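You operate a simulated robot arm through the tools that you are given. There is no shell and no other tool.

You run a simulated robot arm. Do the job below in one go: nothing can be reset, and whatever is moved stays where it is left.

## Task
Hang the three eggs back on the cord and return the cherry jar to the top board.
Fine: eggs and jar are on the counter; one egg a hook; the eggs that still hang stay; damage nothing. Set down upright: small cherry jar.

The check looks at the end state, three seconds after you hand in, the way a careful person would. Anything else that was tipped, shoved, dropped, spilled or broken makes it a failure.

## Robot
A 6-joint arm with a three-finger gripper, fixed in place. Base frame: the origin is on the floor under the middle of its stand, x ahead of it, y to its left, z up; the work surface is at about z = 720. Units: mm, degrees, N and s.
It reaches about 1213 mm from its shoulder. Its first joint turns from -166.0 to 166.0 degrees. Payload 4.89 kg.
The TCP is the grasp point between the finger pads, 30 mm short of the fingertips. In the tool frame z runs along the fingers and y along their closing line. The gripper opens to 164 mm; its body begins 125 mm behind the TCP.
Orientation is told as [roll, pitch, yaw] about the base's x, y, z axes, in that order, counted from this pose: with the fingers straight down and closing along the base's y, the tool's x points along the base's -x, its y along +y and its z along -z.

## Interface
- The arm moves only by the tool jog_arm. Its argument "deltas" is one flat list of numbers, 6 for each row, row after row: the shift along the base's x, y, z in mm, then the turn, a rotation vector about the base's x, y, z in degrees. In form: [x, y, z, wx, wy, wz, x, y, z, wx, wy, wz, ...]. A call has 1 to 20 rows; each row is the pose to reach, as a shift and turn from the pose commanded when the call began. "hand" is the gripper command, from -1 (fully open) to 1 (shut), values between in proportion, set as the call begins (left out, the last holds). Rows are played at 5 a second. More than 50 mm and 8.6 degrees between two rows, or a gripper value outside its range, and nothing of the call is played. A pose out of reach is approached as far as the arm can. The call stops where the force on the tool passes 40 N (or 10 N more than at its start, if that is more) or the arm is blocked; 0.2 s more then pass. The fingers move at their own pace (about 108 mm/s each) and stop on an object; they squeeze with about 40 N. The grip force told is the motor's: it shows also when the fingers shut on nothing. Time passes only in rows, and 0.2 s behind the last, so rows that repeat a pose let the fingers close. It gives the time, the measured TCP pose, the force on the tool (base axes), the opening and the grip force at its end, in the units of the frame above (readings bear some noise), with the torque about the TCP (base axes, N m) and any sound that the robot's microphone picked up.
- Cameras (640 x 400 px; columns grow to the right, rows downward): "scene" is fixed at [221.2, 649.7, 1403.6]; the picture's right is [-0.99, -0.15, 0.00], its down [-0.04, 0.23, -0.97] and it looks along [0.15, -0.96, -0.23] (base axes); focal length 328 px, centre (320, 200). "wrist" rides on the gripper at [76, -2, -152] in the tool frame; the picture's right is [0.02, 1.00, 0.00], its down [-0.88, 0.02, -0.47] and it looks along [-0.47, 0.01, 0.88] (tool axes); focal length 247 px, centre (320, 200). There is no depth. A picture from a camera that has moved, and an enlarged one, comes with that camera's place and axes in the base frame and with its lens. The place of the scene camera against the robot may be out by one fixed shift of up to 18 mm in any direction.
- grab_frame(camera): a new picture of that camera. No time passes.
- raise_lower(by): moves the trunk up (or, below 0, down) by that many mm; the arm rides with it, the base frame stays. It gives what a move gives, with no picture.
- enlarge(camera, box): a new picture of the part [left, top, right, bottom] of that camera's present view, enlarged. No time passes.
- finish_job(): hands the job in; it is judged then, once.

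Places have to be worked out from the pictures, the camera data and where the tool is seen. Open the gripper and draw the arm clear of the work before you hand the job in, unless the task says otherwise.

The tools are called after "Request:" by a JSON object that holds its "api" and its "payload". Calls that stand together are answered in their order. jog_arm: Moves the arm, as the interface text tells. Its arguments: {"type":"object","properties":{"deltas":{"type":"array","items":{"type":"number"}},"hand":{"type":"number"}},"required":["deltas"]} The other tools are called the same way: raise_lower (by) moves the trunk up or down; grab_frame (camera) takes a picture; enlarge (camera, box) takes an enlarged picture of a part of a camera's view; finish_job () hands the job in.

At the start:

```text
t: 0.0
position: [112.8, -582.5, 1260.9]
orientation: [-0.1, 0.0, -0.1]
force: [0.1, 0.4, 0.0]
moment: [0.0, 0.01, 0.0]
grip_width: 163.9
grasp_force: 0.1
trunk travel left (down, up): [-150.0, 240.0]
```

scene: 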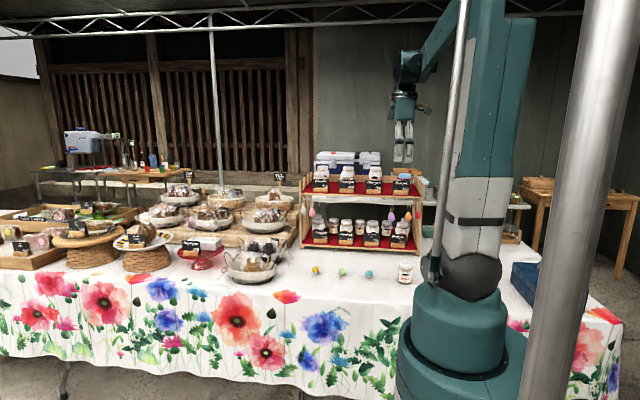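
wrist: 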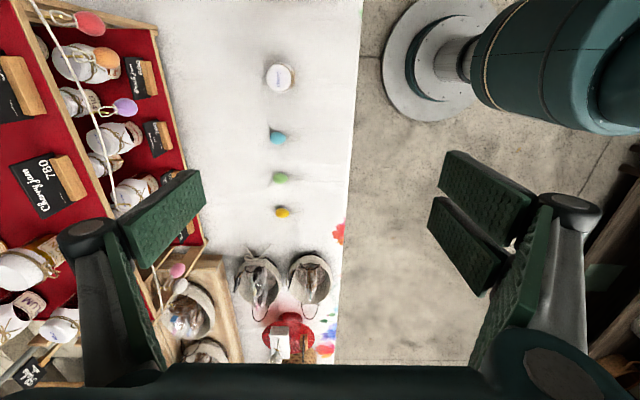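

I start by looking closer at the shelf, cord and counter from both cameras.

Request:
{"api": "enlarge", "payload": {"camera": "scene", "box": [280, 140, 440, 290]}}

Request:
{"api": "enlarge", "payload": {"camera": "scene", "box": [295, 185, 435, 260]}}

Request:
{"api": "enlarge", "payload": {"camera": "wrist", "box": [0, 0, 220, 300]}}

Request:
{"api": "enlarge", "payload": {"camera": "wrist", "box": [200, 40, 360, 240]}}

```text
2.67 times, centred on (360, 215) of scene
camera zoom: at [221.2, 649.7, 1403.6], right [-0.99, -0.15, 0.0], down [-0.04, 0.23, -0.97], along [0.15, -0.96, -0.23], focal length 874 px, centre (213, 160)
```

zoom: 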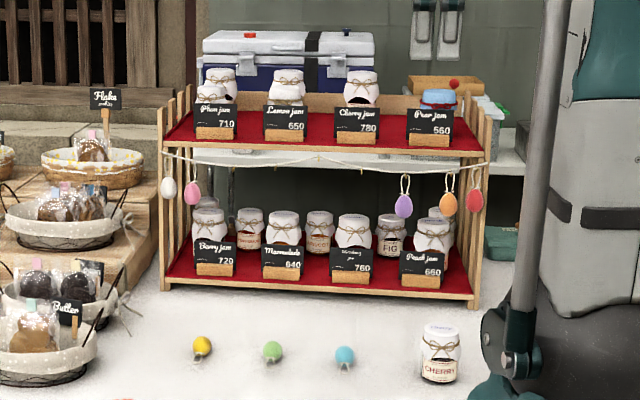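

```text
4.57 times, centred on (365, 222) of scene
camera zoom: at [221.2, 649.7, 1403.6], right [-0.99, -0.15, 0.0], down [-0.04, 0.23, -0.97], along [0.15, -0.96, -0.23], focal length 1497 px, centre (114, 97)
```

zoom: 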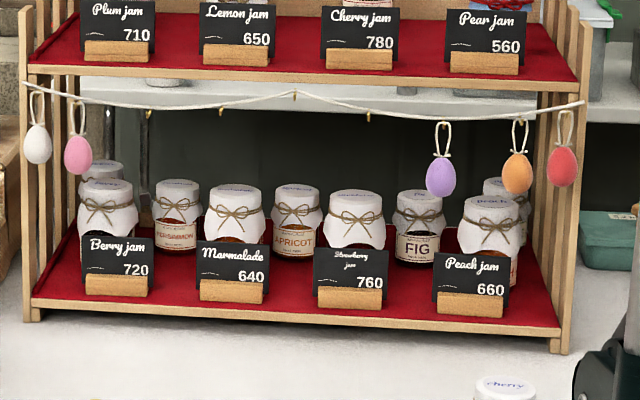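

```text
1.33 times, centred on (110, 150) of wrist
camera zoom: at [35.8, -583.2, 1411.6], right [-0.02, 1.0, 0.0], down [0.88, 0.02, 0.47], along [0.47, 0.01, -0.88], focal length 329 px, centre (600, 267)
```

zoom: 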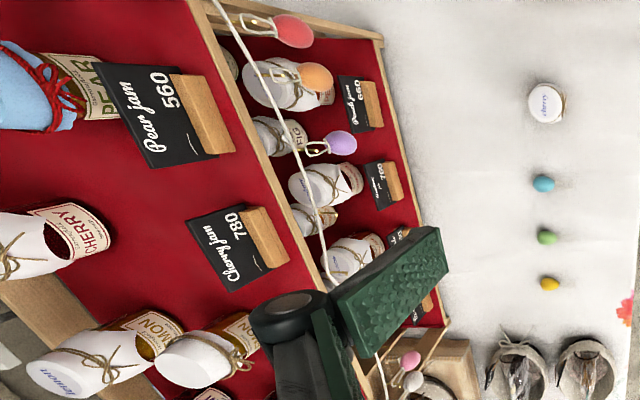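

```text
2.00 times, centred on (280, 140) of wrist
camera zoom: at [35.8, -583.2, 1411.6], right [-0.02, 1.0, 0.0], down [0.88, 0.02, 0.47], along [0.47, 0.01, -0.88], focal length 494 px, centre (400, 320)
```

zoom: 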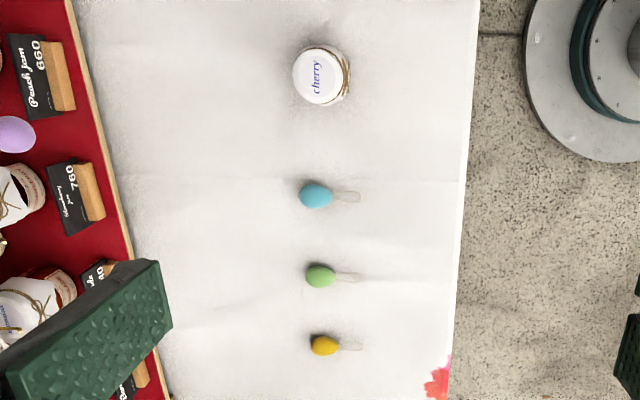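

The counter holds three eggs at about (203/323/442, -695), loops toward +y, and the cherry jar at about (56, -667). The shelf front is near y = -960. I turn the gripper slowly to point at the shelf (-y), well clear of it, to see the hooks from the front.

Request:
{"api": "jog_arm", "payload": {"deltas": [10, 0, -10, -4.619, 4.619, 4.619, 20, 0, -20, -9.238, 9.238, 9.238, 30, 0, -30, -13.857, 13.857, 13.857, 40, 0, -40, -18.475, 18.475, 18.475, 50, 0, -50, -23.094, 23.094, 23.094, 60, 0, -60, -27.713, 27.713, 27.713, 70, 0, -70, -32.332, 32.332, 32.332, 80, 0, -80, -36.95, 36.95, 36.95], "hand": -0.2}}

```text
t: 1.8
position: [203.5, -597.5, 1182.5]
orientation: [-28.0, 45.0, 27.9]
force: [-0.2, -0.7, -0.6]
moment: [-0.01, 0.01, 0.02]
grip_width: 98.4
grasp_force: 0.0
trunk travel left (down, up): [-150.0, 240.0]
```

The arm followed the turn with a small offset, so I continue the remaining 56° of it.

Request:
{"api": "jog_arm", "payload": {"deltas": [10, 0, -15, -4.619, 4.619, 4.619, 20, 0, -30, -9.238, 9.238, 9.238, 30, 0, -45, -13.857, 13.857, 13.857, 40, 0, -60, -18.475, 18.475, 18.475, 50, 0, -75, -23.094, 23.094, 23.094, 60, 0, -90, -27.713, 27.713, 27.713, 70, 0, -105, -32.332, 32.332, 32.332, 70, 0, -105, -32.332, 32.332, 32.332]}}

Request:
{"api": "grab_frame", "payload": {"camera": "wrist"}}

Request:
{"api": "grab_frame", "payload": {"camera": "scene"}}

```text
t: 3.6
position: [275.5, -595.8, 1139.8]
orientation: [17.2, 89.9, 107.3]
force: [-0.6, -0.2, 0.5]
moment: [0.0, 0.03, 0.01]
grip_width: 98.3
grasp_force: 0.0
out of reach, approached as far as the arm can: row 6, 7, 8
trunk travel left (down, up): [-150.0, 240.0]
```

```text
taken
camera wrist: at [276.7, -443.9, 1215.7], right [-1.0, 0.0, 0.02], down [-0.02, 0.47, -0.88], along [-0.01, -0.88, -0.47], focal length 247 px, centre (320, 200)
```

wrist: 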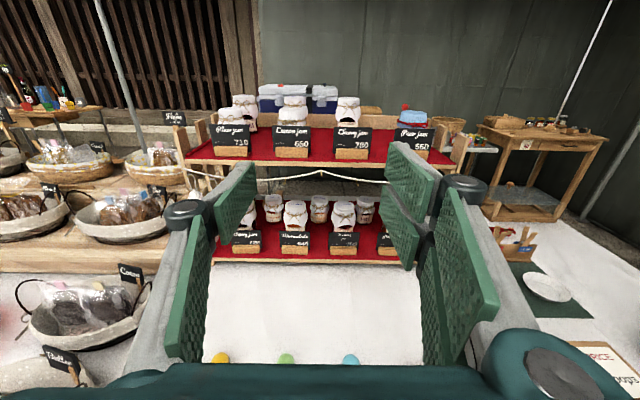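

```text
taken
```

scene: 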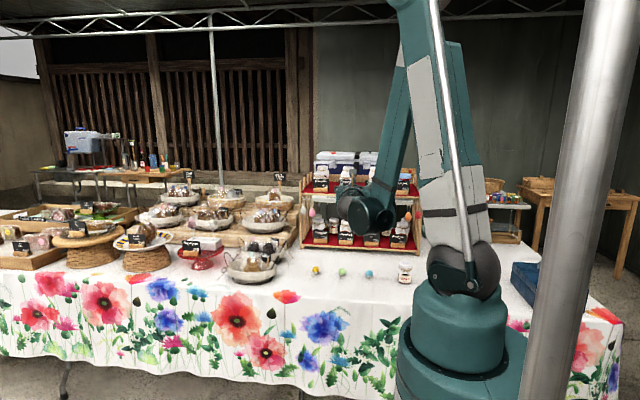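

The view is good now; I zoom in on the cord and the free hooks, the top board, and the eggs on the counter.

Request:
{"api": "enlarge", "payload": {"camera": "wrist", "box": [240, 155, 400, 255]}}

Request:
{"api": "enlarge", "payload": {"camera": "wrist", "box": [280, 160, 350, 200]}}

Request:
{"api": "enlarge", "payload": {"camera": "wrist", "box": [180, 80, 480, 180]}}

Request:
{"api": "enlarge", "payload": {"camera": "scene", "box": [298, 195, 348, 225]}}

Request:
{"api": "enlarge", "payload": {"camera": "scene", "box": [385, 195, 435, 235]}}

```text
4.00 times, centred on (320, 205) of wrist
camera zoom: at [276.7, -443.9, 1215.7], right [-1.0, 0.0, 0.02], down [-0.02, 0.47, -0.88], along [-0.01, -0.88, -0.47], focal length 988 px, centre (320, 180)
```

zoom: 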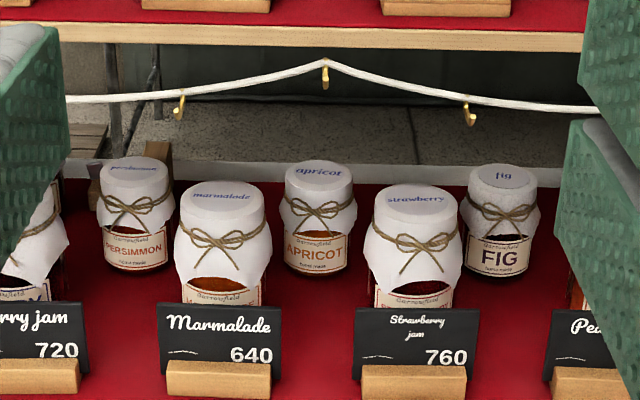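

```text
9.14 times, centred on (315, 180) of wrist
camera zoom: at [276.7, -443.9, 1215.7], right [-1.0, 0.0, 0.02], down [-0.02, 0.47, -0.88], along [-0.01, -0.88, -0.47], focal length 2258 px, centre (366, 383)
```

zoom: 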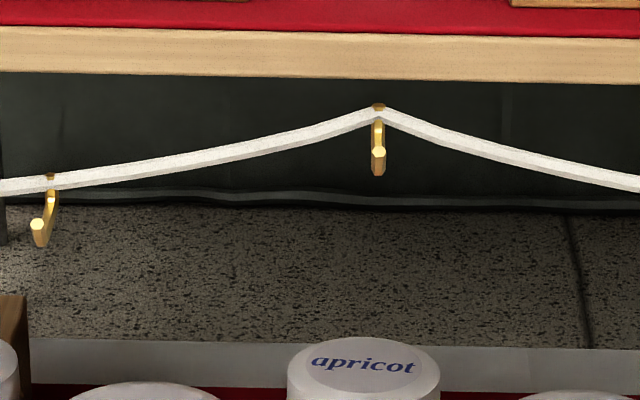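

```text
2.13 times, centred on (330, 130) of wrist
camera zoom: at [276.7, -443.9, 1215.7], right [-1.0, 0.0, 0.02], down [-0.02, 0.47, -0.88], along [-0.01, -0.88, -0.47], focal length 527 px, centre (299, 349)
```

zoom: 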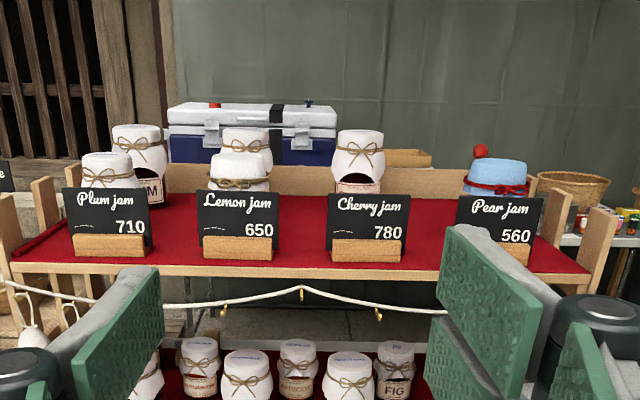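

```text
12.80 times, centred on (323, 210) of scene
camera zoom: at [221.2, 649.7, 1403.6], right [-0.99, -0.15, 0.0], down [-0.04, 0.23, -0.97], along [0.15, -0.96, -0.23], focal length 4193 px, centre (282, 72)
```

zoom: 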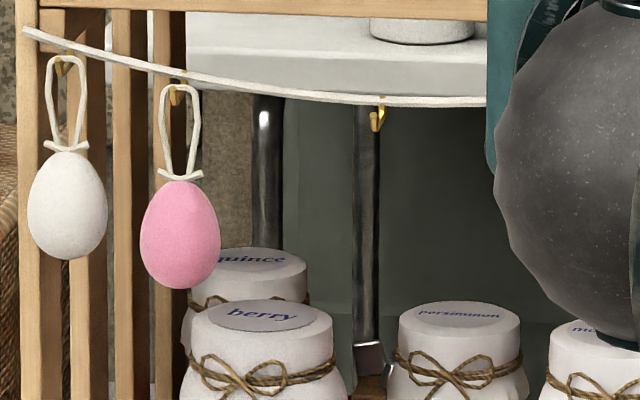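

```text
10.00 times, centred on (410, 215) of scene
camera zoom: at [221.2, 649.7, 1403.6], right [-0.99, -0.15, 0.0], down [-0.04, 0.23, -0.97], along [0.15, -0.96, -0.23], focal length 3276 px, centre (-580, 50)
```

zoom: 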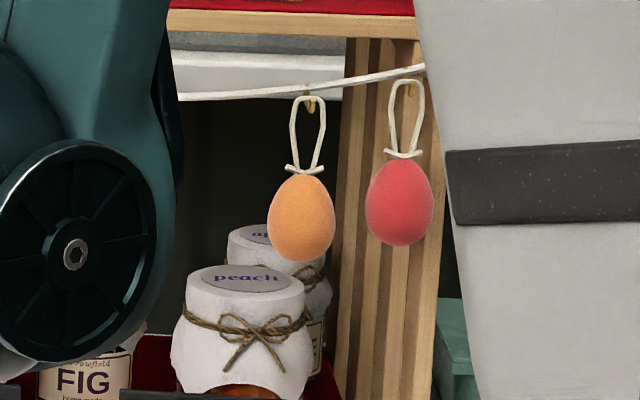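

Hooks are small J-shapes opening up with the tip toward +y; free ones are seen at about x = 428, 350, 270 and 190. Now I look at the fingers themselves, and at the top board, to understand the clearances.

Request:
{"api": "enlarge", "payload": {"camera": "wrist", "box": [120, 130, 520, 380]}}

Request:
{"api": "enlarge", "payload": {"camera": "wrist", "box": [150, 340, 400, 400]}}

Request:
{"api": "enlarge", "payload": {"camera": "scene", "box": [300, 150, 430, 220]}}

Request:
{"api": "enlarge", "payload": {"camera": "scene", "box": [300, 255, 420, 295]}}

```text
1.60 times, centred on (320, 255) of wrist
camera zoom: at [276.7, -443.9, 1215.7], right [-1.0, 0.0, 0.02], down [-0.02, 0.47, -0.88], along [-0.01, -0.88, -0.47], focal length 395 px, centre (320, 112)
```

zoom: 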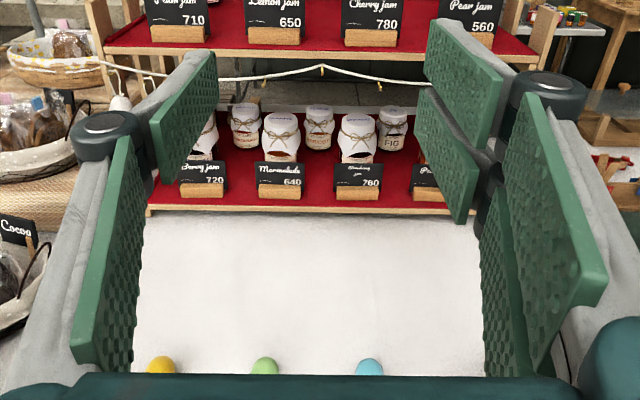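

```text
2.56 times, centred on (275, 370) of wrist
camera zoom: at [276.7, -443.9, 1215.7], right [-1.0, 0.0, 0.02], down [-0.02, 0.47, -0.88], along [-0.01, -0.88, -0.47], focal length 632 px, centre (435, -235)
```

zoom: 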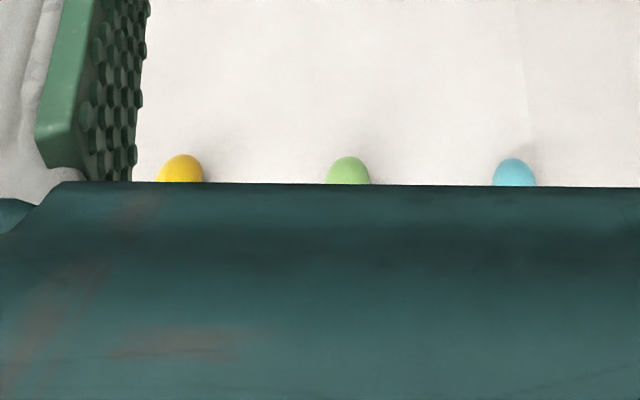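

```text
4.92 times, centred on (365, 185) of scene
camera zoom: at [221.2, 649.7, 1403.6], right [-0.99, -0.15, 0.0], down [-0.04, 0.23, -0.97], along [0.15, -0.96, -0.23], focal length 1613 px, centre (98, 274)
```

zoom: 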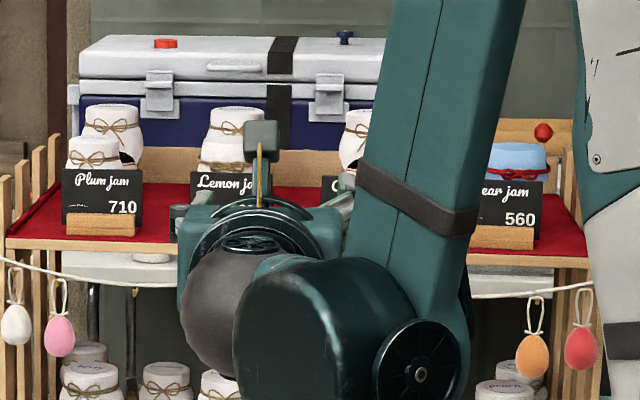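

```text
5.33 times, centred on (360, 275) of scene
camera zoom: at [221.2, 649.7, 1403.6], right [-0.99, -0.15, 0.0], down [-0.04, 0.23, -0.97], along [0.15, -0.96, -0.23], focal length 1747 px, centre (107, -200)
```

zoom: 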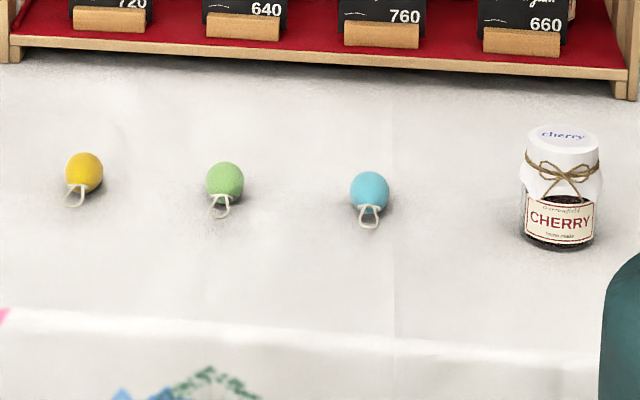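

The single finger and the opposing pair each have pads about 37 mm wide; distal pads are slim enough for the hooks' 80 mm pitch. I move nearer to the shelf and lower (fingers still about 180 mm short of it) for a second, level view of the hooks.

Request:
{"api": "jog_arm", "payload": {"deltas": [0, -25, 0, 0, 0, 0, 0, -50, 0, 0, 0, 0, 0, -75, -10, 0, 0, 0, 0, -100, -20, 0, 0, 0, 0, -125, -30, 0, 0, 0, 0, -150, -50, 0, 0, 0, 0, -150, -70, 0, 0, 0, 0, -150, -90, 0, 0, 0]}}

Request:
{"api": "grab_frame", "payload": {"camera": "wrist"}}

Request:
{"api": "grab_frame", "payload": {"camera": "scene"}}

```text
t: 5.4
position: [284.0, -761.3, 1078.5]
orientation: [-14.3, 89.8, 75.6]
force: [0.1, 0.8, 0.4]
moment: [0.04, 0.02, 0.06]
grip_width: 98.4
grasp_force: 0.2
out of reach, approached as far as the arm can: row 7, 8
trunk travel left (down, up): [-150.0, 240.0]
```

```text
taken
camera wrist: at [284.3, -609.0, 1154.5], right [-1.0, 0.0, 0.02], down [-0.02, 0.47, -0.88], along [-0.01, -0.88, -0.47], focal length 247 px, centre (320, 200)
```

wrist: 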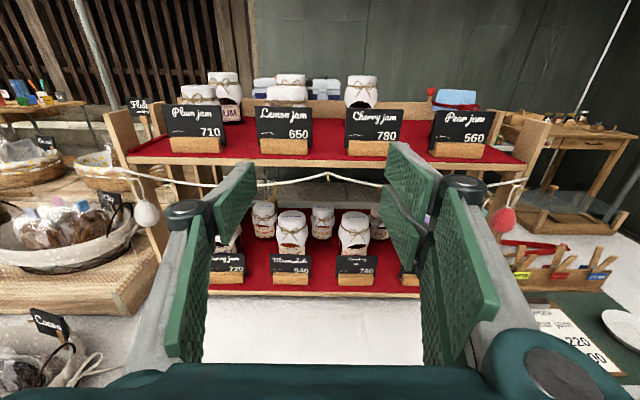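

```text
taken
```

scene: 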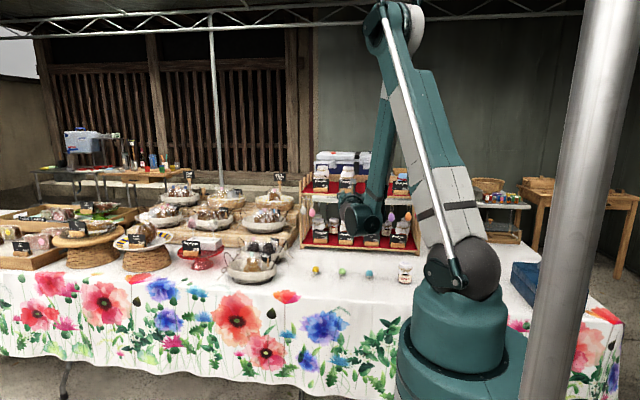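

At this height the arm cannot reach lower with the fingers level, so I lower the trunk; the gripper is at y = -761, about 170 mm short of the hanging eggs and well above the counter.

Request:
{"api": "raise_lower", "payload": {"by": -120}}

Request:
{"api": "grab_frame", "payload": {"camera": "wrist"}}

Request:
{"api": "grab_frame", "payload": {"camera": "scene"}}

```text
t: 6.9
position: [283.4, -762.2, 959.1]
orientation: [-11.0, 89.8, 79.0]
force: [0.3, 1.2, 0.1]
moment: [-0.01, 0.03, 0.02]
grip_width: 98.4
grasp_force: 0.1
trunk travel left (down, up): [-30.0, 360.0]
```

```text
taken
camera wrist: at [284.5, -608.9, 1034.7], right [-1.0, 0.0, 0.02], down [-0.02, 0.47, -0.88], along [-0.01, -0.88, -0.47], focal length 247 px, centre (320, 200)
```

wrist: 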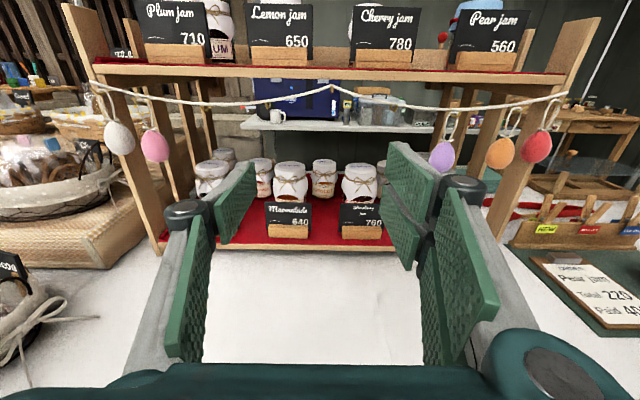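

```text
taken
```

scene: 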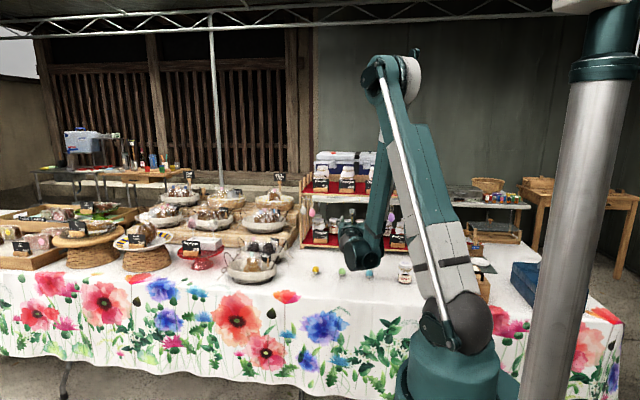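

This view is level with the cord; I zoom in to measure the hooks and cord from here.

Request:
{"api": "enlarge", "payload": {"camera": "wrist", "box": [190, 80, 290, 140]}}

Request:
{"api": "enlarge", "payload": {"camera": "wrist", "box": [290, 70, 400, 136]}}

Request:
{"api": "enlarge", "payload": {"camera": "wrist", "box": [90, 70, 190, 170]}}

Request:
{"api": "enlarge", "payload": {"camera": "wrist", "box": [420, 80, 560, 180]}}

```text
6.40 times, centred on (240, 110) of wrist
camera zoom: at [284.5, -608.9, 1034.7], right [-1.0, 0.0, 0.02], down [-0.02, 0.47, -0.88], along [-0.01, -0.88, -0.47], focal length 1581 px, centre (832, 776)
```

zoom: 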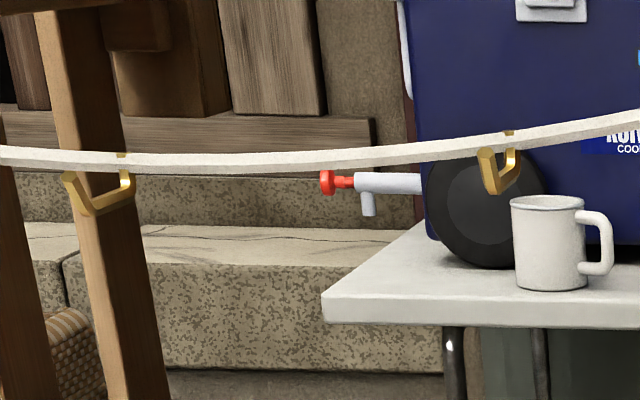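

```text
5.82 times, centred on (345, 103) of wrist
camera zoom: at [284.5, -608.9, 1034.7], right [-1.0, 0.0, 0.02], down [-0.02, 0.47, -0.88], along [-0.01, -0.88, -0.47], focal length 1437 px, centre (174, 764)
```

zoom: 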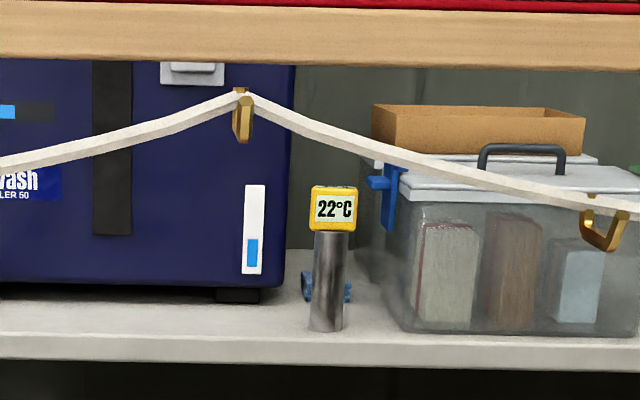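

```text
4.00 times, centred on (140, 120) of wrist
camera zoom: at [284.5, -608.9, 1034.7], right [-1.0, 0.0, 0.02], down [-0.02, 0.47, -0.88], along [-0.01, -0.88, -0.47], focal length 988 px, centre (1040, 520)
```

zoom: 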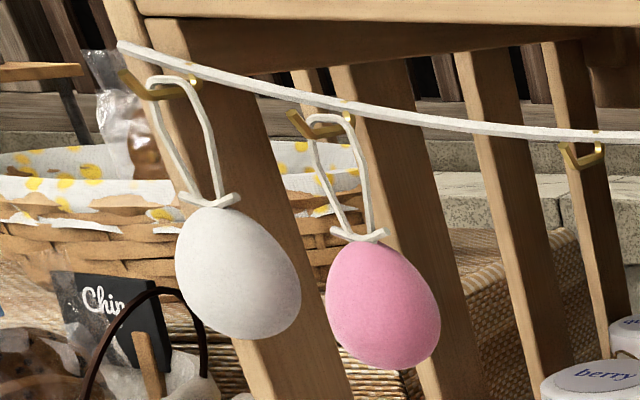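

```text
4.00 times, centred on (490, 130) of wrist
camera zoom: at [284.5, -608.9, 1034.7], right [-1.0, 0.0, 0.02], down [-0.02, 0.47, -0.88], along [-0.01, -0.88, -0.47], focal length 988 px, centre (-360, 480)
```

zoom: 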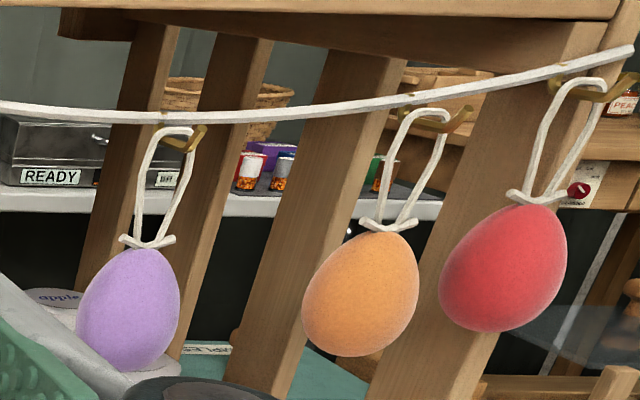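

All hooks are clear now: free hook tips at about x = 434, 352, 269 and 187, y = -942 (shank at -964), tip tops about z = 996 (the middle one sits higher, near the board, so I will use the other three). I back off and tilt the fingers down again in preparation for picking.

Request:
{"api": "jog_arm", "payload": {"deltas": [0, 10, 10, 8.182, 0, 0, 0, 20, 20, 16.364, 0, 0, 0, 30, 30, 24.545, 0, 0, 0, 40, 40, 32.727, 0, 0, 0, 50, 50, 40.909, 0, 0, 0, 60, 60, 49.091, 0, 0, 0, 70, 70, 57.273, 0, 0, 0, 80, 80, 65.455, 0, 0, 0, 90, 90, 73.636, 0, 0, 0, 100, 100, 81.818, 0, 0, 0, 110, 110, 90, 0, 0, 0, 110, 110, 90, 0, 0], "hand": -0.2}}

```text
t: 9.5
position: [282.8, -651.9, 1070.5]
orientation: [0.0, -0.2, 90.0]
force: [-0.1, -0.4, 0.6]
moment: [-0.03, 0.05, -0.02]
grip_width: 98.3
grasp_force: 0.1
trunk travel left (down, up): [-30.0, 360.0]
```

Fingers point down now with yaw 90. Next I yaw through 0 to -90, so that the camera side faces +y (the loops' side).

Request:
{"api": "jog_arm", "payload": {"deltas": [0, 0, 0, 0, 0, -8.5, 0, 0, 0, 0, 0, -17, 0, 0, 0, 0, 0, -25.5, 0, 0, 0, 0, 0, -34, 0, 0, 0, 0, 0, -42.5, 0, 0, 0, 0, 0, -51, 0, 0, 0, 0, 0, -59.5, 0, 0, 0, 0, 0, -68, 0, 0, 0, 0, 0, -76.5, 0, 0, 0, 0, 0, -85, 0, 0, 0, 0, 0, -90, 0, 0, 0, 0, 0, -90]}}

Request:
{"api": "jog_arm", "payload": {"deltas": [0, 0, -5, 0, 0, -8.5, 0, 0, -10, 0, 0, -17, 0, 0, -15, 0, 0, -25.5, 0, 0, -20, 0, 0, -34, 0, 0, -25, 0, 0, -42.5, 0, 0, -30, 0, 0, -51, 0, 0, -35, 0, 0, -59.5, 0, 0, -40, 0, 0, -68, 0, 0, -45, 0, 0, -76.5, 0, 0, -50, 0, 0, -85, 0, 0, -55, 0, 0, -90, 0, 0, -55, 0, 0, -90]}}

Request:
{"api": "grab_frame", "payload": {"camera": "wrist"}}

Request:
{"api": "grab_frame", "payload": {"camera": "scene"}}

```text
t: 12.1
position: [282.8, -651.2, 1068.0]
orientation: [0.0, 0.0, -0.1]
force: [0.5, -0.3, -0.3]
moment: [-0.01, -0.02, -0.01]
grip_width: 98.6
grasp_force: 0.0
trunk travel left (down, up): [-30.0, 360.0]
```

```text
t: 14.7
position: [282.7, -652.2, 1013.6]
orientation: [0.1, -0.1, -90.0]
force: [-1.3, 0.2, 0.5]
moment: [0.01, -0.02, 0.01]
grip_width: 98.5
grasp_force: 0.0
trunk travel left (down, up): [-30.0, 360.0]
```

```text
taken
camera wrist: at [281.2, -574.5, 1165.1], right [1.0, 0.02, 0.0], down [0.02, -0.88, 0.47], along [0.01, -0.47, -0.88], focal length 247 px, centre (320, 200)
```

wrist: 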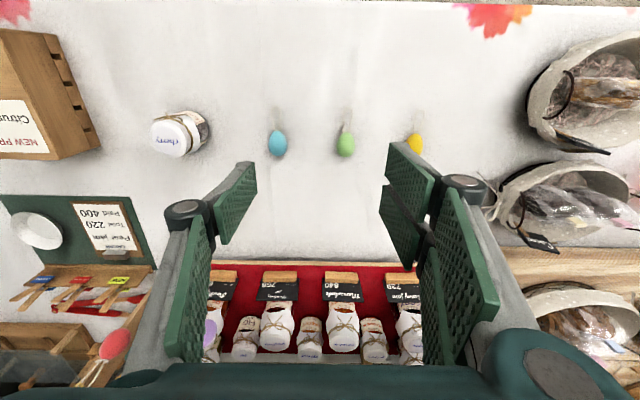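

```text
taken
```

scene: 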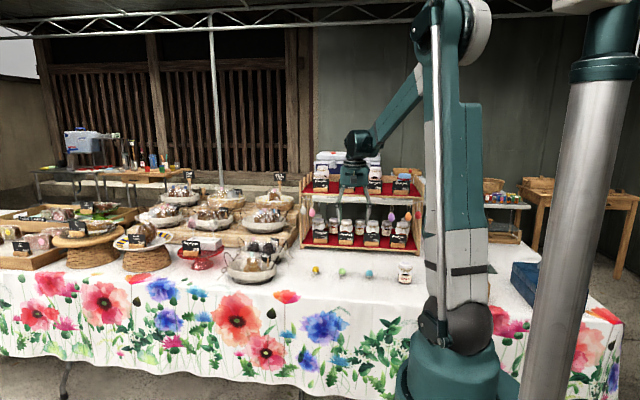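

Pick orientation is reached without trouble. I zoom on the eggs to measure them from here.

Request:
{"api": "enlarge", "payload": {"camera": "wrist", "box": [250, 100, 440, 180]}}

Request:
{"api": "enlarge", "payload": {"camera": "scene", "box": [305, 255, 385, 295]}}

Request:
{"api": "enlarge", "payload": {"camera": "scene", "box": [325, 130, 395, 220]}}

```text
3.37 times, centred on (345, 140) of wrist
camera zoom: at [281.2, -574.5, 1165.1], right [1.0, 0.02, 0.0], down [0.02, -0.88, 0.47], along [0.01, -0.47, -0.88], focal length 832 px, centre (236, 402)
```

zoom: 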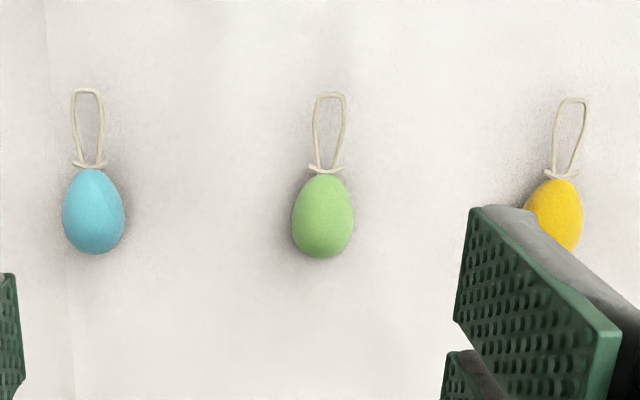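

```text
8.00 times, centred on (345, 275) of scene
camera zoom: at [221.2, 649.7, 1403.6], right [-0.99, -0.15, 0.0], down [-0.04, 0.23, -0.97], along [0.15, -0.96, -0.23], focal length 2620 px, centre (120, -400)
```

zoom: 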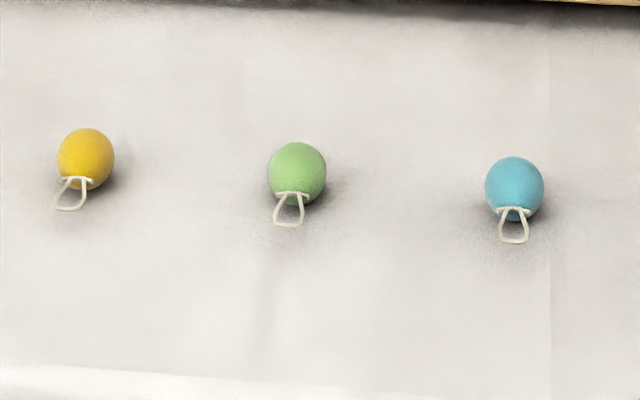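

```text
4.44 times, centred on (360, 175) of scene
camera zoom: at [221.2, 649.7, 1403.6], right [-0.99, -0.15, 0.0], down [-0.04, 0.23, -0.97], along [0.15, -0.96, -0.23], focal length 1456 px, centre (142, 311)
```

zoom: 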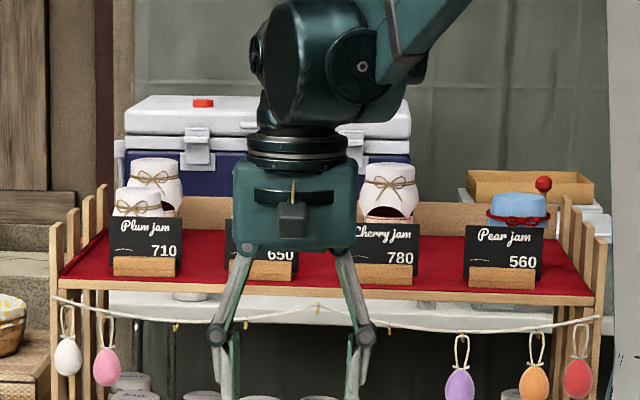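

Measured: green egg centre about (328, -692), blue (209, -692), yellow (448, -691), loop tips about 59 mm further in +y, all nearly aligned with y. I start with the green egg: move above it with the fingers opened to about 70 mm.

Request:
{"api": "jog_arm", "payload": {"deltas": [9, -9, -30, 0, 0, 0, 18, -17, -60, 0, 0, 0, 27, -26, -90, 0, 0, 0, 36, -35, -120, 0, 0, 0, 45.6, -42.8, -150, 0, 0, 0, 45.6, -42.8, -180, 0, 0, 0, 45.6, -42.8, -200, 0, 0, 0, 45.6, -42.8, -200, 0, 0, 0], "hand": 0.146}}

Request:
{"api": "grab_frame", "payload": {"camera": "wrist"}}

Request:
{"api": "enlarge", "payload": {"camera": "scene", "box": [300, 215, 400, 295]}}

```text
t: 16.5
position: [329.8, -695.4, 814.6]
orientation: [0.0, -0.1, -90.2]
force: [-0.2, 0.7, 0.7]
moment: [0.0, 0.01, 0.01]
grip_width: 69.9
grasp_force: 0.1
trunk travel left (down, up): [-30.0, 360.0]
```

```text
taken
camera wrist: at [326.4, -617.7, 966.0], right [1.0, 0.02, 0.0], down [0.02, -0.88, 0.47], along [0.01, -0.47, -0.88], focal length 247 px, centre (320, 200)
```

wrist: 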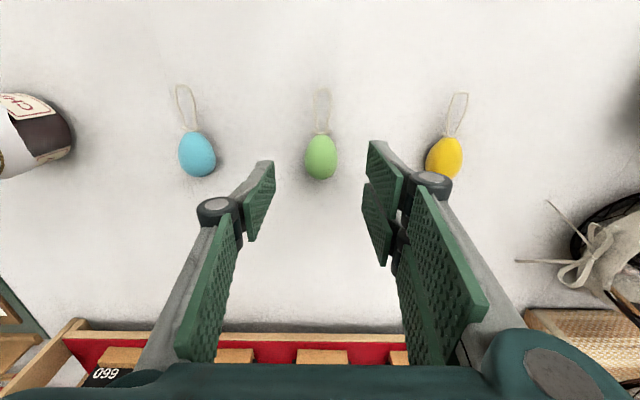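

```text
5.00 times, centred on (350, 255) of scene
camera zoom: at [221.2, 649.7, 1403.6], right [-0.99, -0.15, 0.0], down [-0.04, 0.23, -0.97], along [0.15, -0.96, -0.23], focal length 1638 px, centre (170, -75)
```

zoom: 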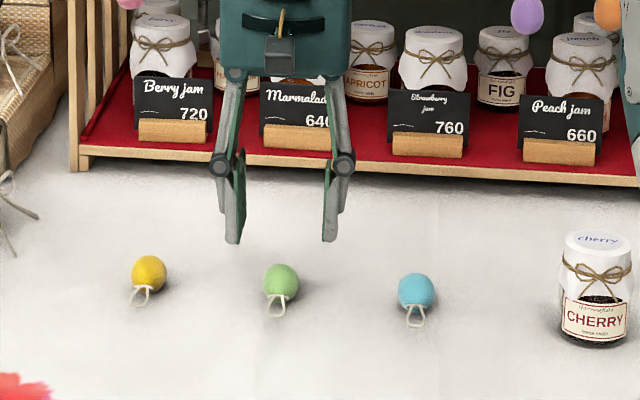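

The gripper is centred over the green egg. I zoom the wrist view to verify the alignment before going down.

Request:
{"api": "enlarge", "payload": {"camera": "wrist", "box": [230, 80, 410, 270]}}

```text
2.11 times, centred on (320, 175) of wrist
camera zoom: at [326.4, -617.7, 966.0], right [1.0, 0.02, 0.0], down [0.02, -0.88, 0.47], along [0.01, -0.47, -0.88], focal length 520 px, centre (320, 253)
```

zoom: 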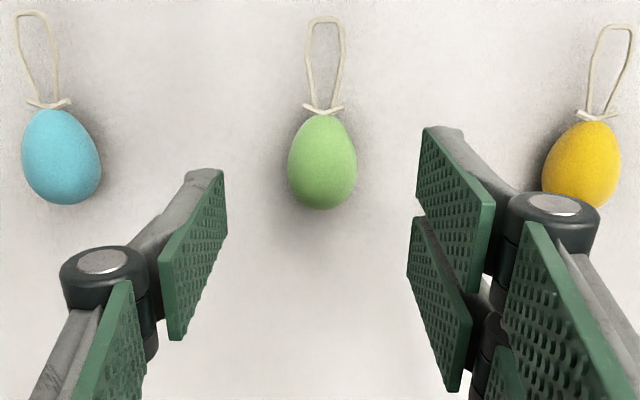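

The single pad and the pair straddle the egg symmetrically (gap of the pair at y of the egg's middle). I lower to TCP z ≈ 757 (fingertips about 7 mm above the counter) and look again.

Request:
{"api": "jog_arm", "payload": {"deltas": [0, 0, -15, 0, 0, 0, 0, 0, -30, 0, 0, 0, 0, 0, -45, 0, 0, 0, 0, 0, -57, 0, 0, 0, 0, 0, -57, 0, 0, 0]}}

Request:
{"api": "enlarge", "payload": {"camera": "wrist", "box": [230, 80, 410, 270]}}

Request:
{"api": "enlarge", "payload": {"camera": "scene", "box": [320, 235, 380, 295]}}

```text
t: 17.7
position: [328.8, -695.5, 756.4]
orientation: [0.0, -0.1, -90.0]
force: [0.5, 0.2, 0.1]
moment: [-0.01, -0.02, -0.01]
grip_width: 70.0
grasp_force: 0.1
trunk travel left (down, up): [-30.0, 360.0]
```

```text
2.11 times, centred on (320, 175) of wrist
camera zoom: at [327.0, -617.2, 907.7], right [1.0, 0.02, 0.0], down [0.02, -0.88, 0.47], along [0.01, -0.47, -0.88], focal length 520 px, centre (320, 253)
```

zoom: 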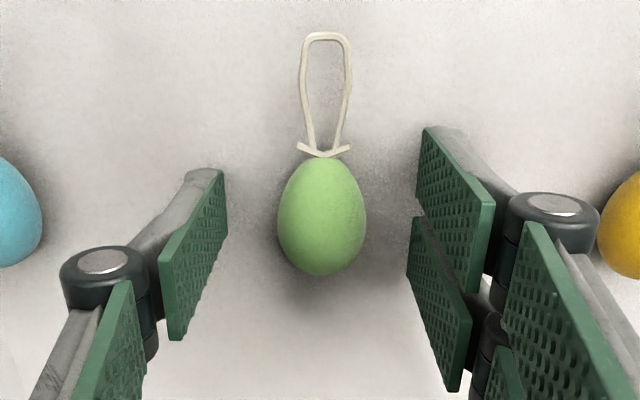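

```text
6.67 times, centred on (350, 265) of scene
camera zoom: at [221.2, 649.7, 1403.6], right [-0.99, -0.15, 0.0], down [-0.04, 0.23, -0.97], along [0.15, -0.96, -0.23], focal length 2184 px, centre (120, -233)
```

zoom: 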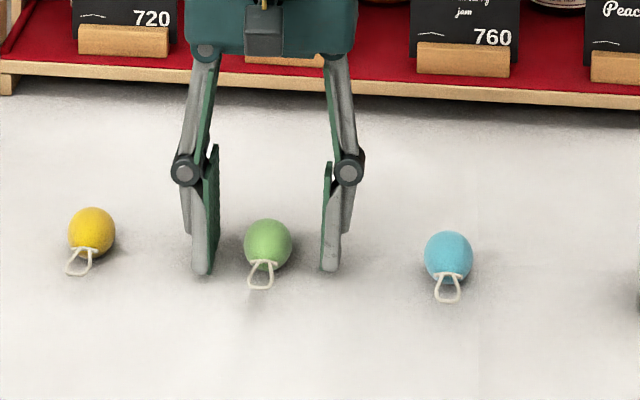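

The egg sits centred between the pads. I go 1.5 mm lower and close gently toward 27 mm width (egg about 32 mm).

Request:
{"api": "jog_arm", "payload": {"deltas": [0, 0, -1.5, 0, 0, 0, 0, 0, -1.5, 0, 0, 0, 0, 0, -1.5, 0, 0, 0, 0, 0, -1.5, 0, 0, 0, 0, 0, -1.5, 0, 0, 0], "hand": 0.67}}

Request:
{"api": "enlarge", "payload": {"camera": "wrist", "box": [230, 80, 410, 270]}}

Request:
{"api": "enlarge", "payload": {"camera": "scene", "box": [320, 235, 380, 295]}}

```text
t: 18.9
position: [328.9, -694.9, 754.3]
orientation: [0.0, -0.2, -90.0]
force: [0.5, 0.4, -0.4]
moment: [0.0, 0.0, -0.01]
grip_width: 28.5
grasp_force: 2.2
trunk travel left (down, up): [-30.0, 360.0]
```

```text
2.11 times, centred on (320, 175) of wrist
camera zoom: at [327.2, -617.0, 906.2], right [1.0, 0.02, 0.0], down [0.02, -0.88, 0.47], along [0.01, -0.47, -0.88], focal length 520 px, centre (320, 253)
```

zoom: 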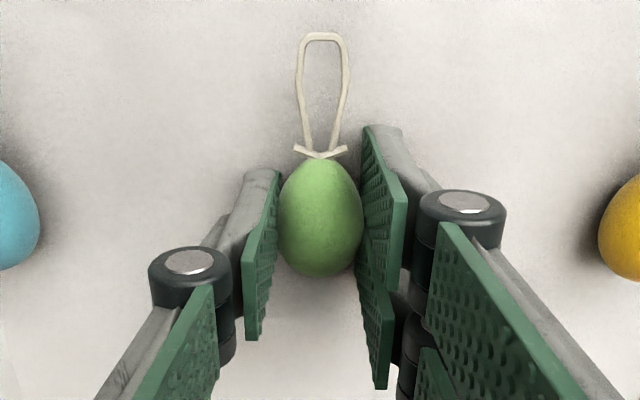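

```text
6.67 times, centred on (350, 265) of scene
camera zoom: at [221.2, 649.7, 1403.6], right [-0.99, -0.15, 0.0], down [-0.04, 0.23, -0.97], along [0.15, -0.96, -0.23], focal length 2184 px, centre (120, -233)
```

zoom: 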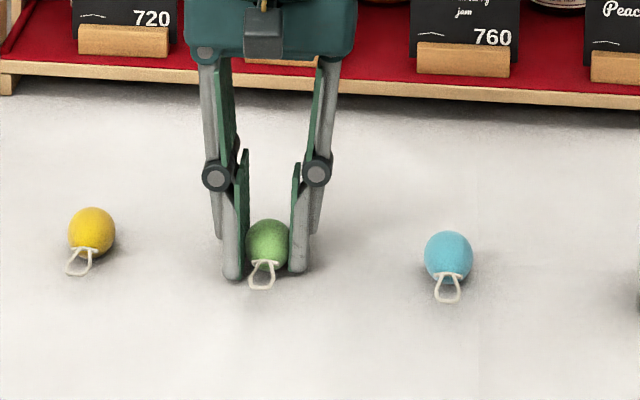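

The fingers have stopped on the egg at 28.5 mm with 2.2 N. I tighten slightly for a secure hold and then lift slowly by 60 mm.

Request:
{"api": "jog_arm", "payload": {"deltas": [0, 0, 0, 0, 0, 0, 0, 0, 0, 0, 0, 0, 0, 0, 5, 0, 0, 0, 0, 0, 20, 0, 0, 0, 0, 0, 40, 0, 0, 0, 0, 0, 60, 0, 0, 0, 0, 0, 60, 0, 0, 0], "hand": 0.74}}

Request:
{"api": "enlarge", "payload": {"camera": "wrist", "box": [230, 80, 410, 270]}}

Request:
{"api": "enlarge", "payload": {"camera": "scene", "box": [320, 225, 380, 285]}}

```text
t: 20.5
position: [328.4, -693.2, 814.4]
orientation: [0.0, -0.1, -90.0]
force: [0.0, -0.2, 0.3]
moment: [0.01, 0.02, 0.02]
grip_width: 26.1
grasp_force: 39.6
trunk travel left (down, up): [-30.0, 360.0]
```

```text
2.11 times, centred on (320, 175) of wrist
camera zoom: at [326.4, -616.3, 965.7], right [1.0, 0.02, 0.0], down [0.02, -0.88, 0.47], along [0.01, -0.47, -0.88], focal length 520 px, centre (320, 253)
```

zoom: 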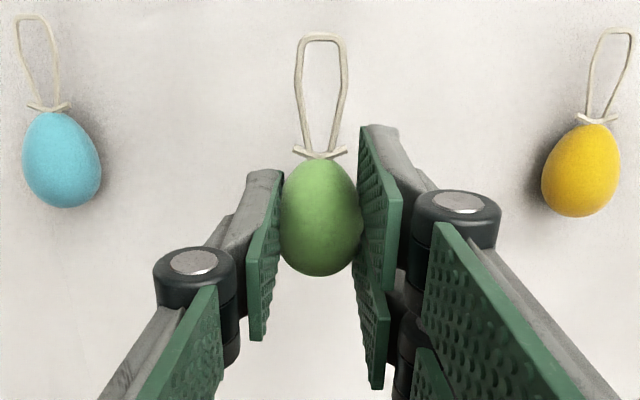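

```text
6.67 times, centred on (350, 255) of scene
camera zoom: at [221.2, 649.7, 1403.6], right [-0.99, -0.15, 0.0], down [-0.04, 0.23, -0.97], along [0.15, -0.96, -0.23], focal length 2184 px, centre (120, -167)
```

zoom: 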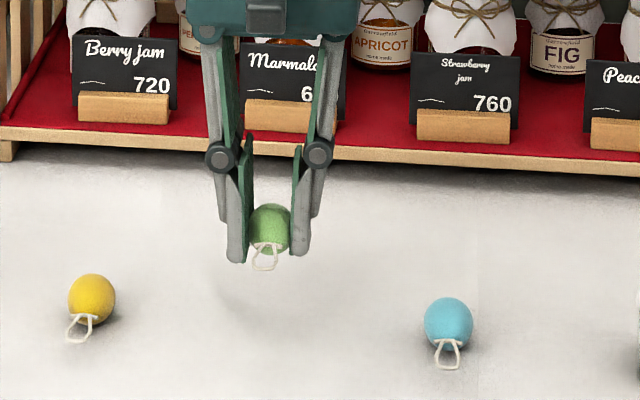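

The egg is held and lifted cleanly, with the loop stiff and in line. I ease the grip a little, raise to about z = 1065 at y ≈ -652, and yaw back +90.

Request:
{"api": "jog_arm", "payload": {"deltas": [0, 10, 45, 0, 0, 0, 0, 20, 90, 0, 0, 0, 0, 30, 135, 0, 0, 0, 0, 40, 180, 0, 0, 0, 0, 42, 200, 0, 0, 8.5, 0, 42, 210, 0, 0, 17, 0, 42, 220, 0, 0, 25.5, 0, 42, 230, 0, 0, 34, 0, 42, 240, 0, 0, 42.5, 0, 42, 250, 0, 0, 51, 0, 42, 250, 0, 0, 59.5, 0, 42, 250, 0, 0, 68, 0, 42, 250, 0, 0, 76.5, 0, 42, 250, 0, 0, 85, 0, 42, 250, 0, 0, 90, 0, 42, 250, 0, 0, 90], "hand": 0.7}}

Request:
{"api": "enlarge", "payload": {"camera": "wrist", "box": [230, 80, 410, 270]}}

```text
t: 23.9
position: [330.3, -653.4, 1065.8]
orientation: [-0.1, -0.1, 0.0]
force: [-0.9, 0.4, 0.1]
moment: [0.01, 0.0, -0.03]
grip_width: 26.0
grasp_force: 40.2
trunk travel left (down, up): [-30.0, 360.0]
```

```text
2.11 times, centred on (320, 175) of wrist
camera zoom: at [251.8, -654.0, 1216.9], right [-0.02, 1.0, 0.0], down [0.88, 0.02, 0.47], along [0.47, 0.01, -0.88], focal length 520 px, centre (320, 253)
```

zoom: 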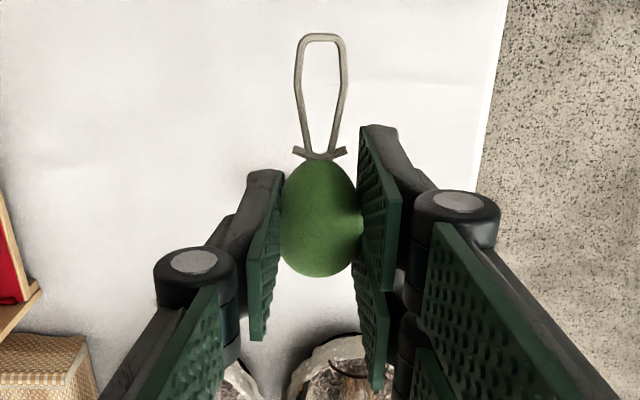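

Held firmly. I continue the second +90 yaw at the same place.

Request:
{"api": "jog_arm", "payload": {"deltas": [0, 0, 0, 0, 0, 8.5, 0, 0, 0, 0, 0, 17, 0, 0, 0, 0, 0, 25.5, 0, 0, 0, 0, 0, 34, 0, 0, 0, 0, 0, 42.5, 0, 0, 0, 0, 0, 51, 0, 0, 0, 0, 0, 59.5, 0, 0, 0, 0, 0, 68, 0, 0, 0, 0, 0, 76.5, 0, 0, 0, 0, 0, 85, 0, 0, 0, 0, 0, 90, 0, 0, 0, 0, 0, 90]}}

Request:
{"api": "jog_arm", "payload": {"deltas": [0, -10, -10, -8.182, 0, 0, 0, -20, -20, -16.364, 0, 0, 0, -30, -30, -24.545, 0, 0, 0, -40, -40, -32.727, 0, 0, 0, -50, -50, -40.909, 0, 0, 0, -60, -60, -49.091, 0, 0, 0, -70, -70, -57.273, 0, 0, 0, -80, -80, -65.455, 0, 0, 0, -90, -90, -73.636, 0, 0, 0, -100, -100, -81.818, 0, 0, 0, -110, -105, -90, 0, 0, 0, -110, -105, -90, 0, 0]}}

Request:
{"api": "grab_frame", "payload": {"camera": "wrist"}}

Request:
{"api": "grab_frame", "payload": {"camera": "scene"}}

```text
t: 26.5
position: [328.8, -652.0, 1065.8]
orientation: [0.0, -0.1, 90.0]
force: [0.6, -0.4, -0.7]
moment: [-0.01, -0.01, 0.02]
grip_width: 26.0
grasp_force: 40.3
trunk travel left (down, up): [-30.0, 360.0]
```

```text
t: 29.1
position: [327.6, -762.5, 959.7]
orientation: [-50.2, 89.9, 39.7]
force: [-0.6, 1.0, 0.2]
moment: [0.09, 0.0, 0.04]
grip_width: 26.2
grasp_force: 39.6
trunk travel left (down, up): [-30.0, 360.0]
```

```text
taken
camera wrist: at [329.6, -609.7, 1035.4], right [-1.0, 0.0, 0.02], down [-0.02, 0.47, -0.88], along [-0.01, -0.88, -0.47], focal length 247 px, centre (320, 200)
```

wrist: 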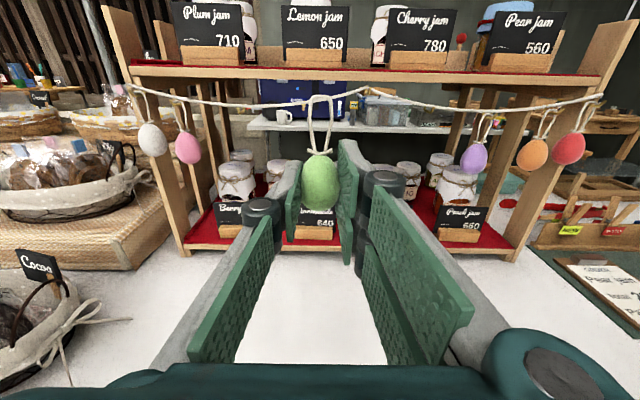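

```text
taken
```

scene: 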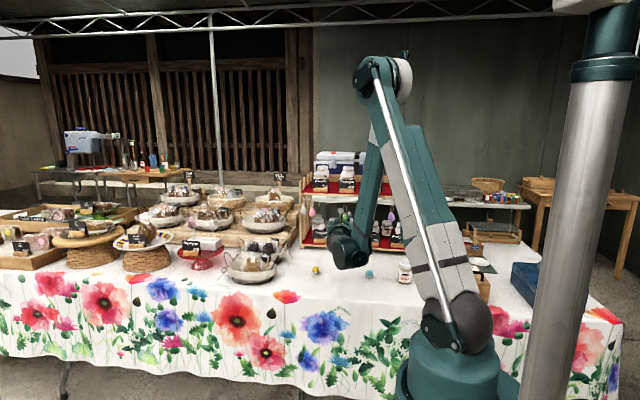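

The egg is now upright with its loop up, facing the shelf. I zoom to measure the loop relative to hook A.

Request:
{"api": "enlarge", "payload": {"camera": "wrist", "box": [270, 75, 370, 140]}}

Request:
{"api": "enlarge", "payload": {"camera": "wrist", "box": [260, 85, 380, 265]}}

```text
6.15 times, centred on (320, 108) of wrist
camera zoom: at [329.6, -609.7, 1035.4], right [-1.0, 0.0, 0.02], down [-0.02, 0.47, -0.88], along [-0.01, -0.88, -0.47], focal length 1520 px, centre (320, 769)
```

zoom: 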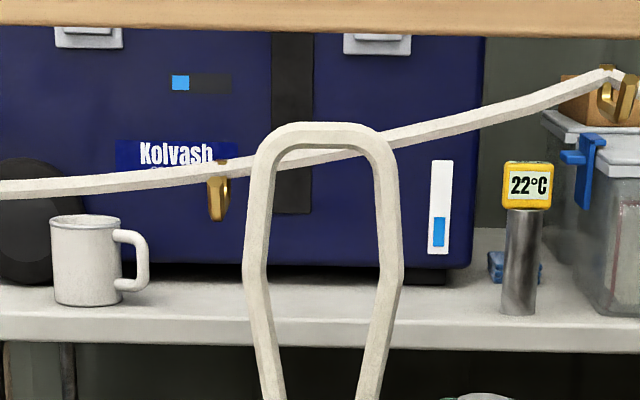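

```text
2.22 times, centred on (320, 175) of wrist
camera zoom: at [329.6, -609.7, 1035.4], right [-1.0, 0.0, 0.02], down [-0.02, 0.47, -0.88], along [-0.01, -0.88, -0.47], focal length 549 px, centre (320, 256)
```

zoom: 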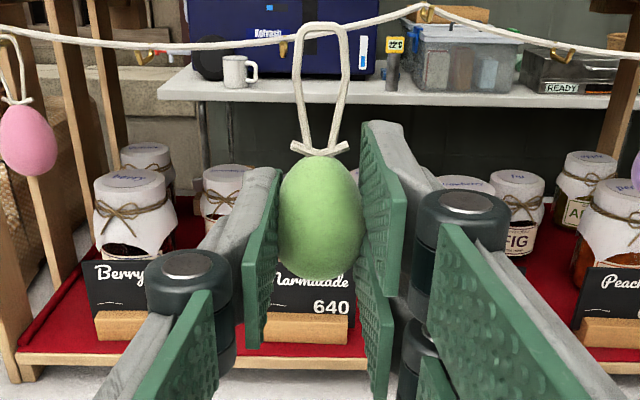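

Measured: hook A tip at about (350.5, -942.5), tip top z ≈ 996; the loop's inner top is 58 mm above the TCP, its plane about 20 mm ahead of it, centre at TCP x + 1.4. I move to a stand-off with the loop about 25 mm in front of the hook tip, inner top at about 1006.

Request:
{"api": "jog_arm", "payload": {"deltas": [5, -25, -2, 0, 0, 0, 11, -50, -4, 0, 0, 0, 17, -75, -6, 0, 0, 0, 22, -100, -9, 0, 0, 0, 22, -125, -11, 0, 0, 0, 22, -135, -11, 0, 0, 0, 22, -135, -11, 0, 0, 0]}}

Request:
{"api": "grab_frame", "payload": {"camera": "wrist"}}

Request:
{"api": "enlarge", "payload": {"camera": "wrist", "box": [280, 75, 360, 125]}}

Request:
{"api": "enlarge", "payload": {"camera": "scene", "box": [310, 180, 380, 240]}}

```text
t: 30.7
position: [349.9, -899.4, 948.6]
orientation: [-11.7, 89.8, 78.3]
force: [-0.6, -0.4, 0.7]
moment: [0.01, 0.03, -0.03]
grip_width: 26.1
grasp_force: 39.9
trunk travel left (down, up): [-30.0, 360.0]
```

```text
taken
camera wrist: at [351.2, -745.5, 1024.9], right [-1.0, 0.0, 0.02], down [-0.02, 0.47, -0.88], along [-0.01, -0.88, -0.47], focal length 247 px, centre (320, 200)
```

wrist: 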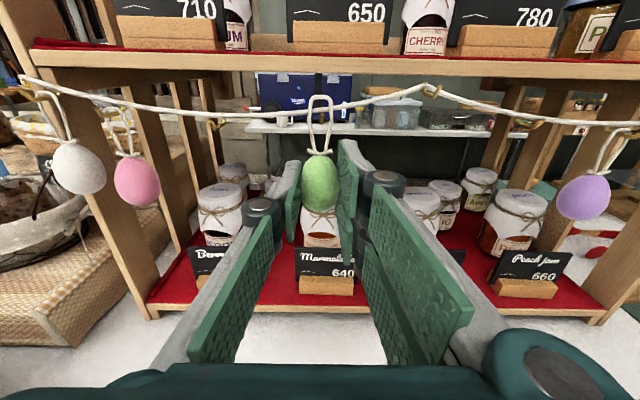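

```text
8.00 times, centred on (320, 100) of wrist
camera zoom: at [351.2, -745.5, 1024.9], right [-1.0, 0.0, 0.02], down [-0.02, 0.47, -0.88], along [-0.01, -0.88, -0.47], focal length 1976 px, centre (320, 1000)
```

zoom: 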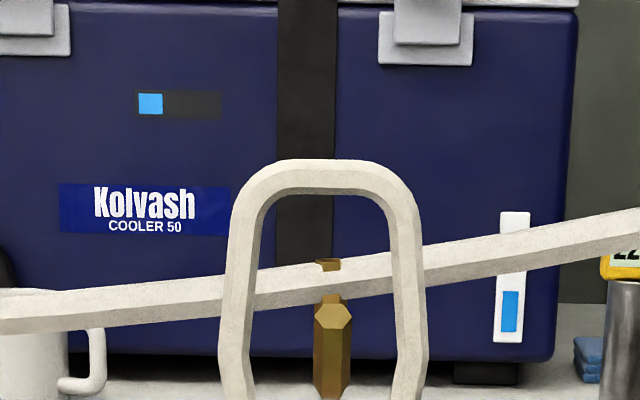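

```text
6.67 times, centred on (345, 210) of scene
camera zoom: at [221.2, 649.7, 1403.6], right [-0.99, -0.15, 0.0], down [-0.04, 0.23, -0.97], along [0.15, -0.96, -0.23], focal length 2184 px, centre (153, 133)
```

zoom: 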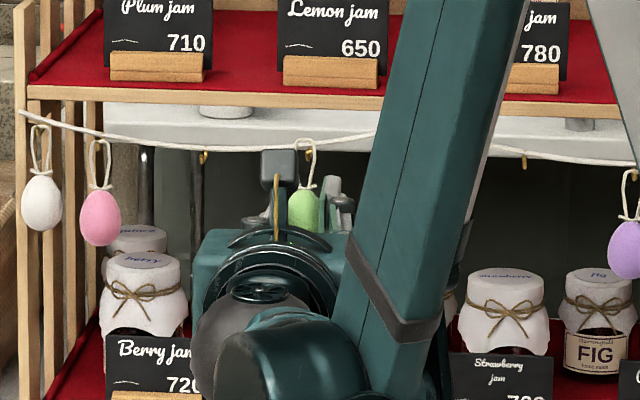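

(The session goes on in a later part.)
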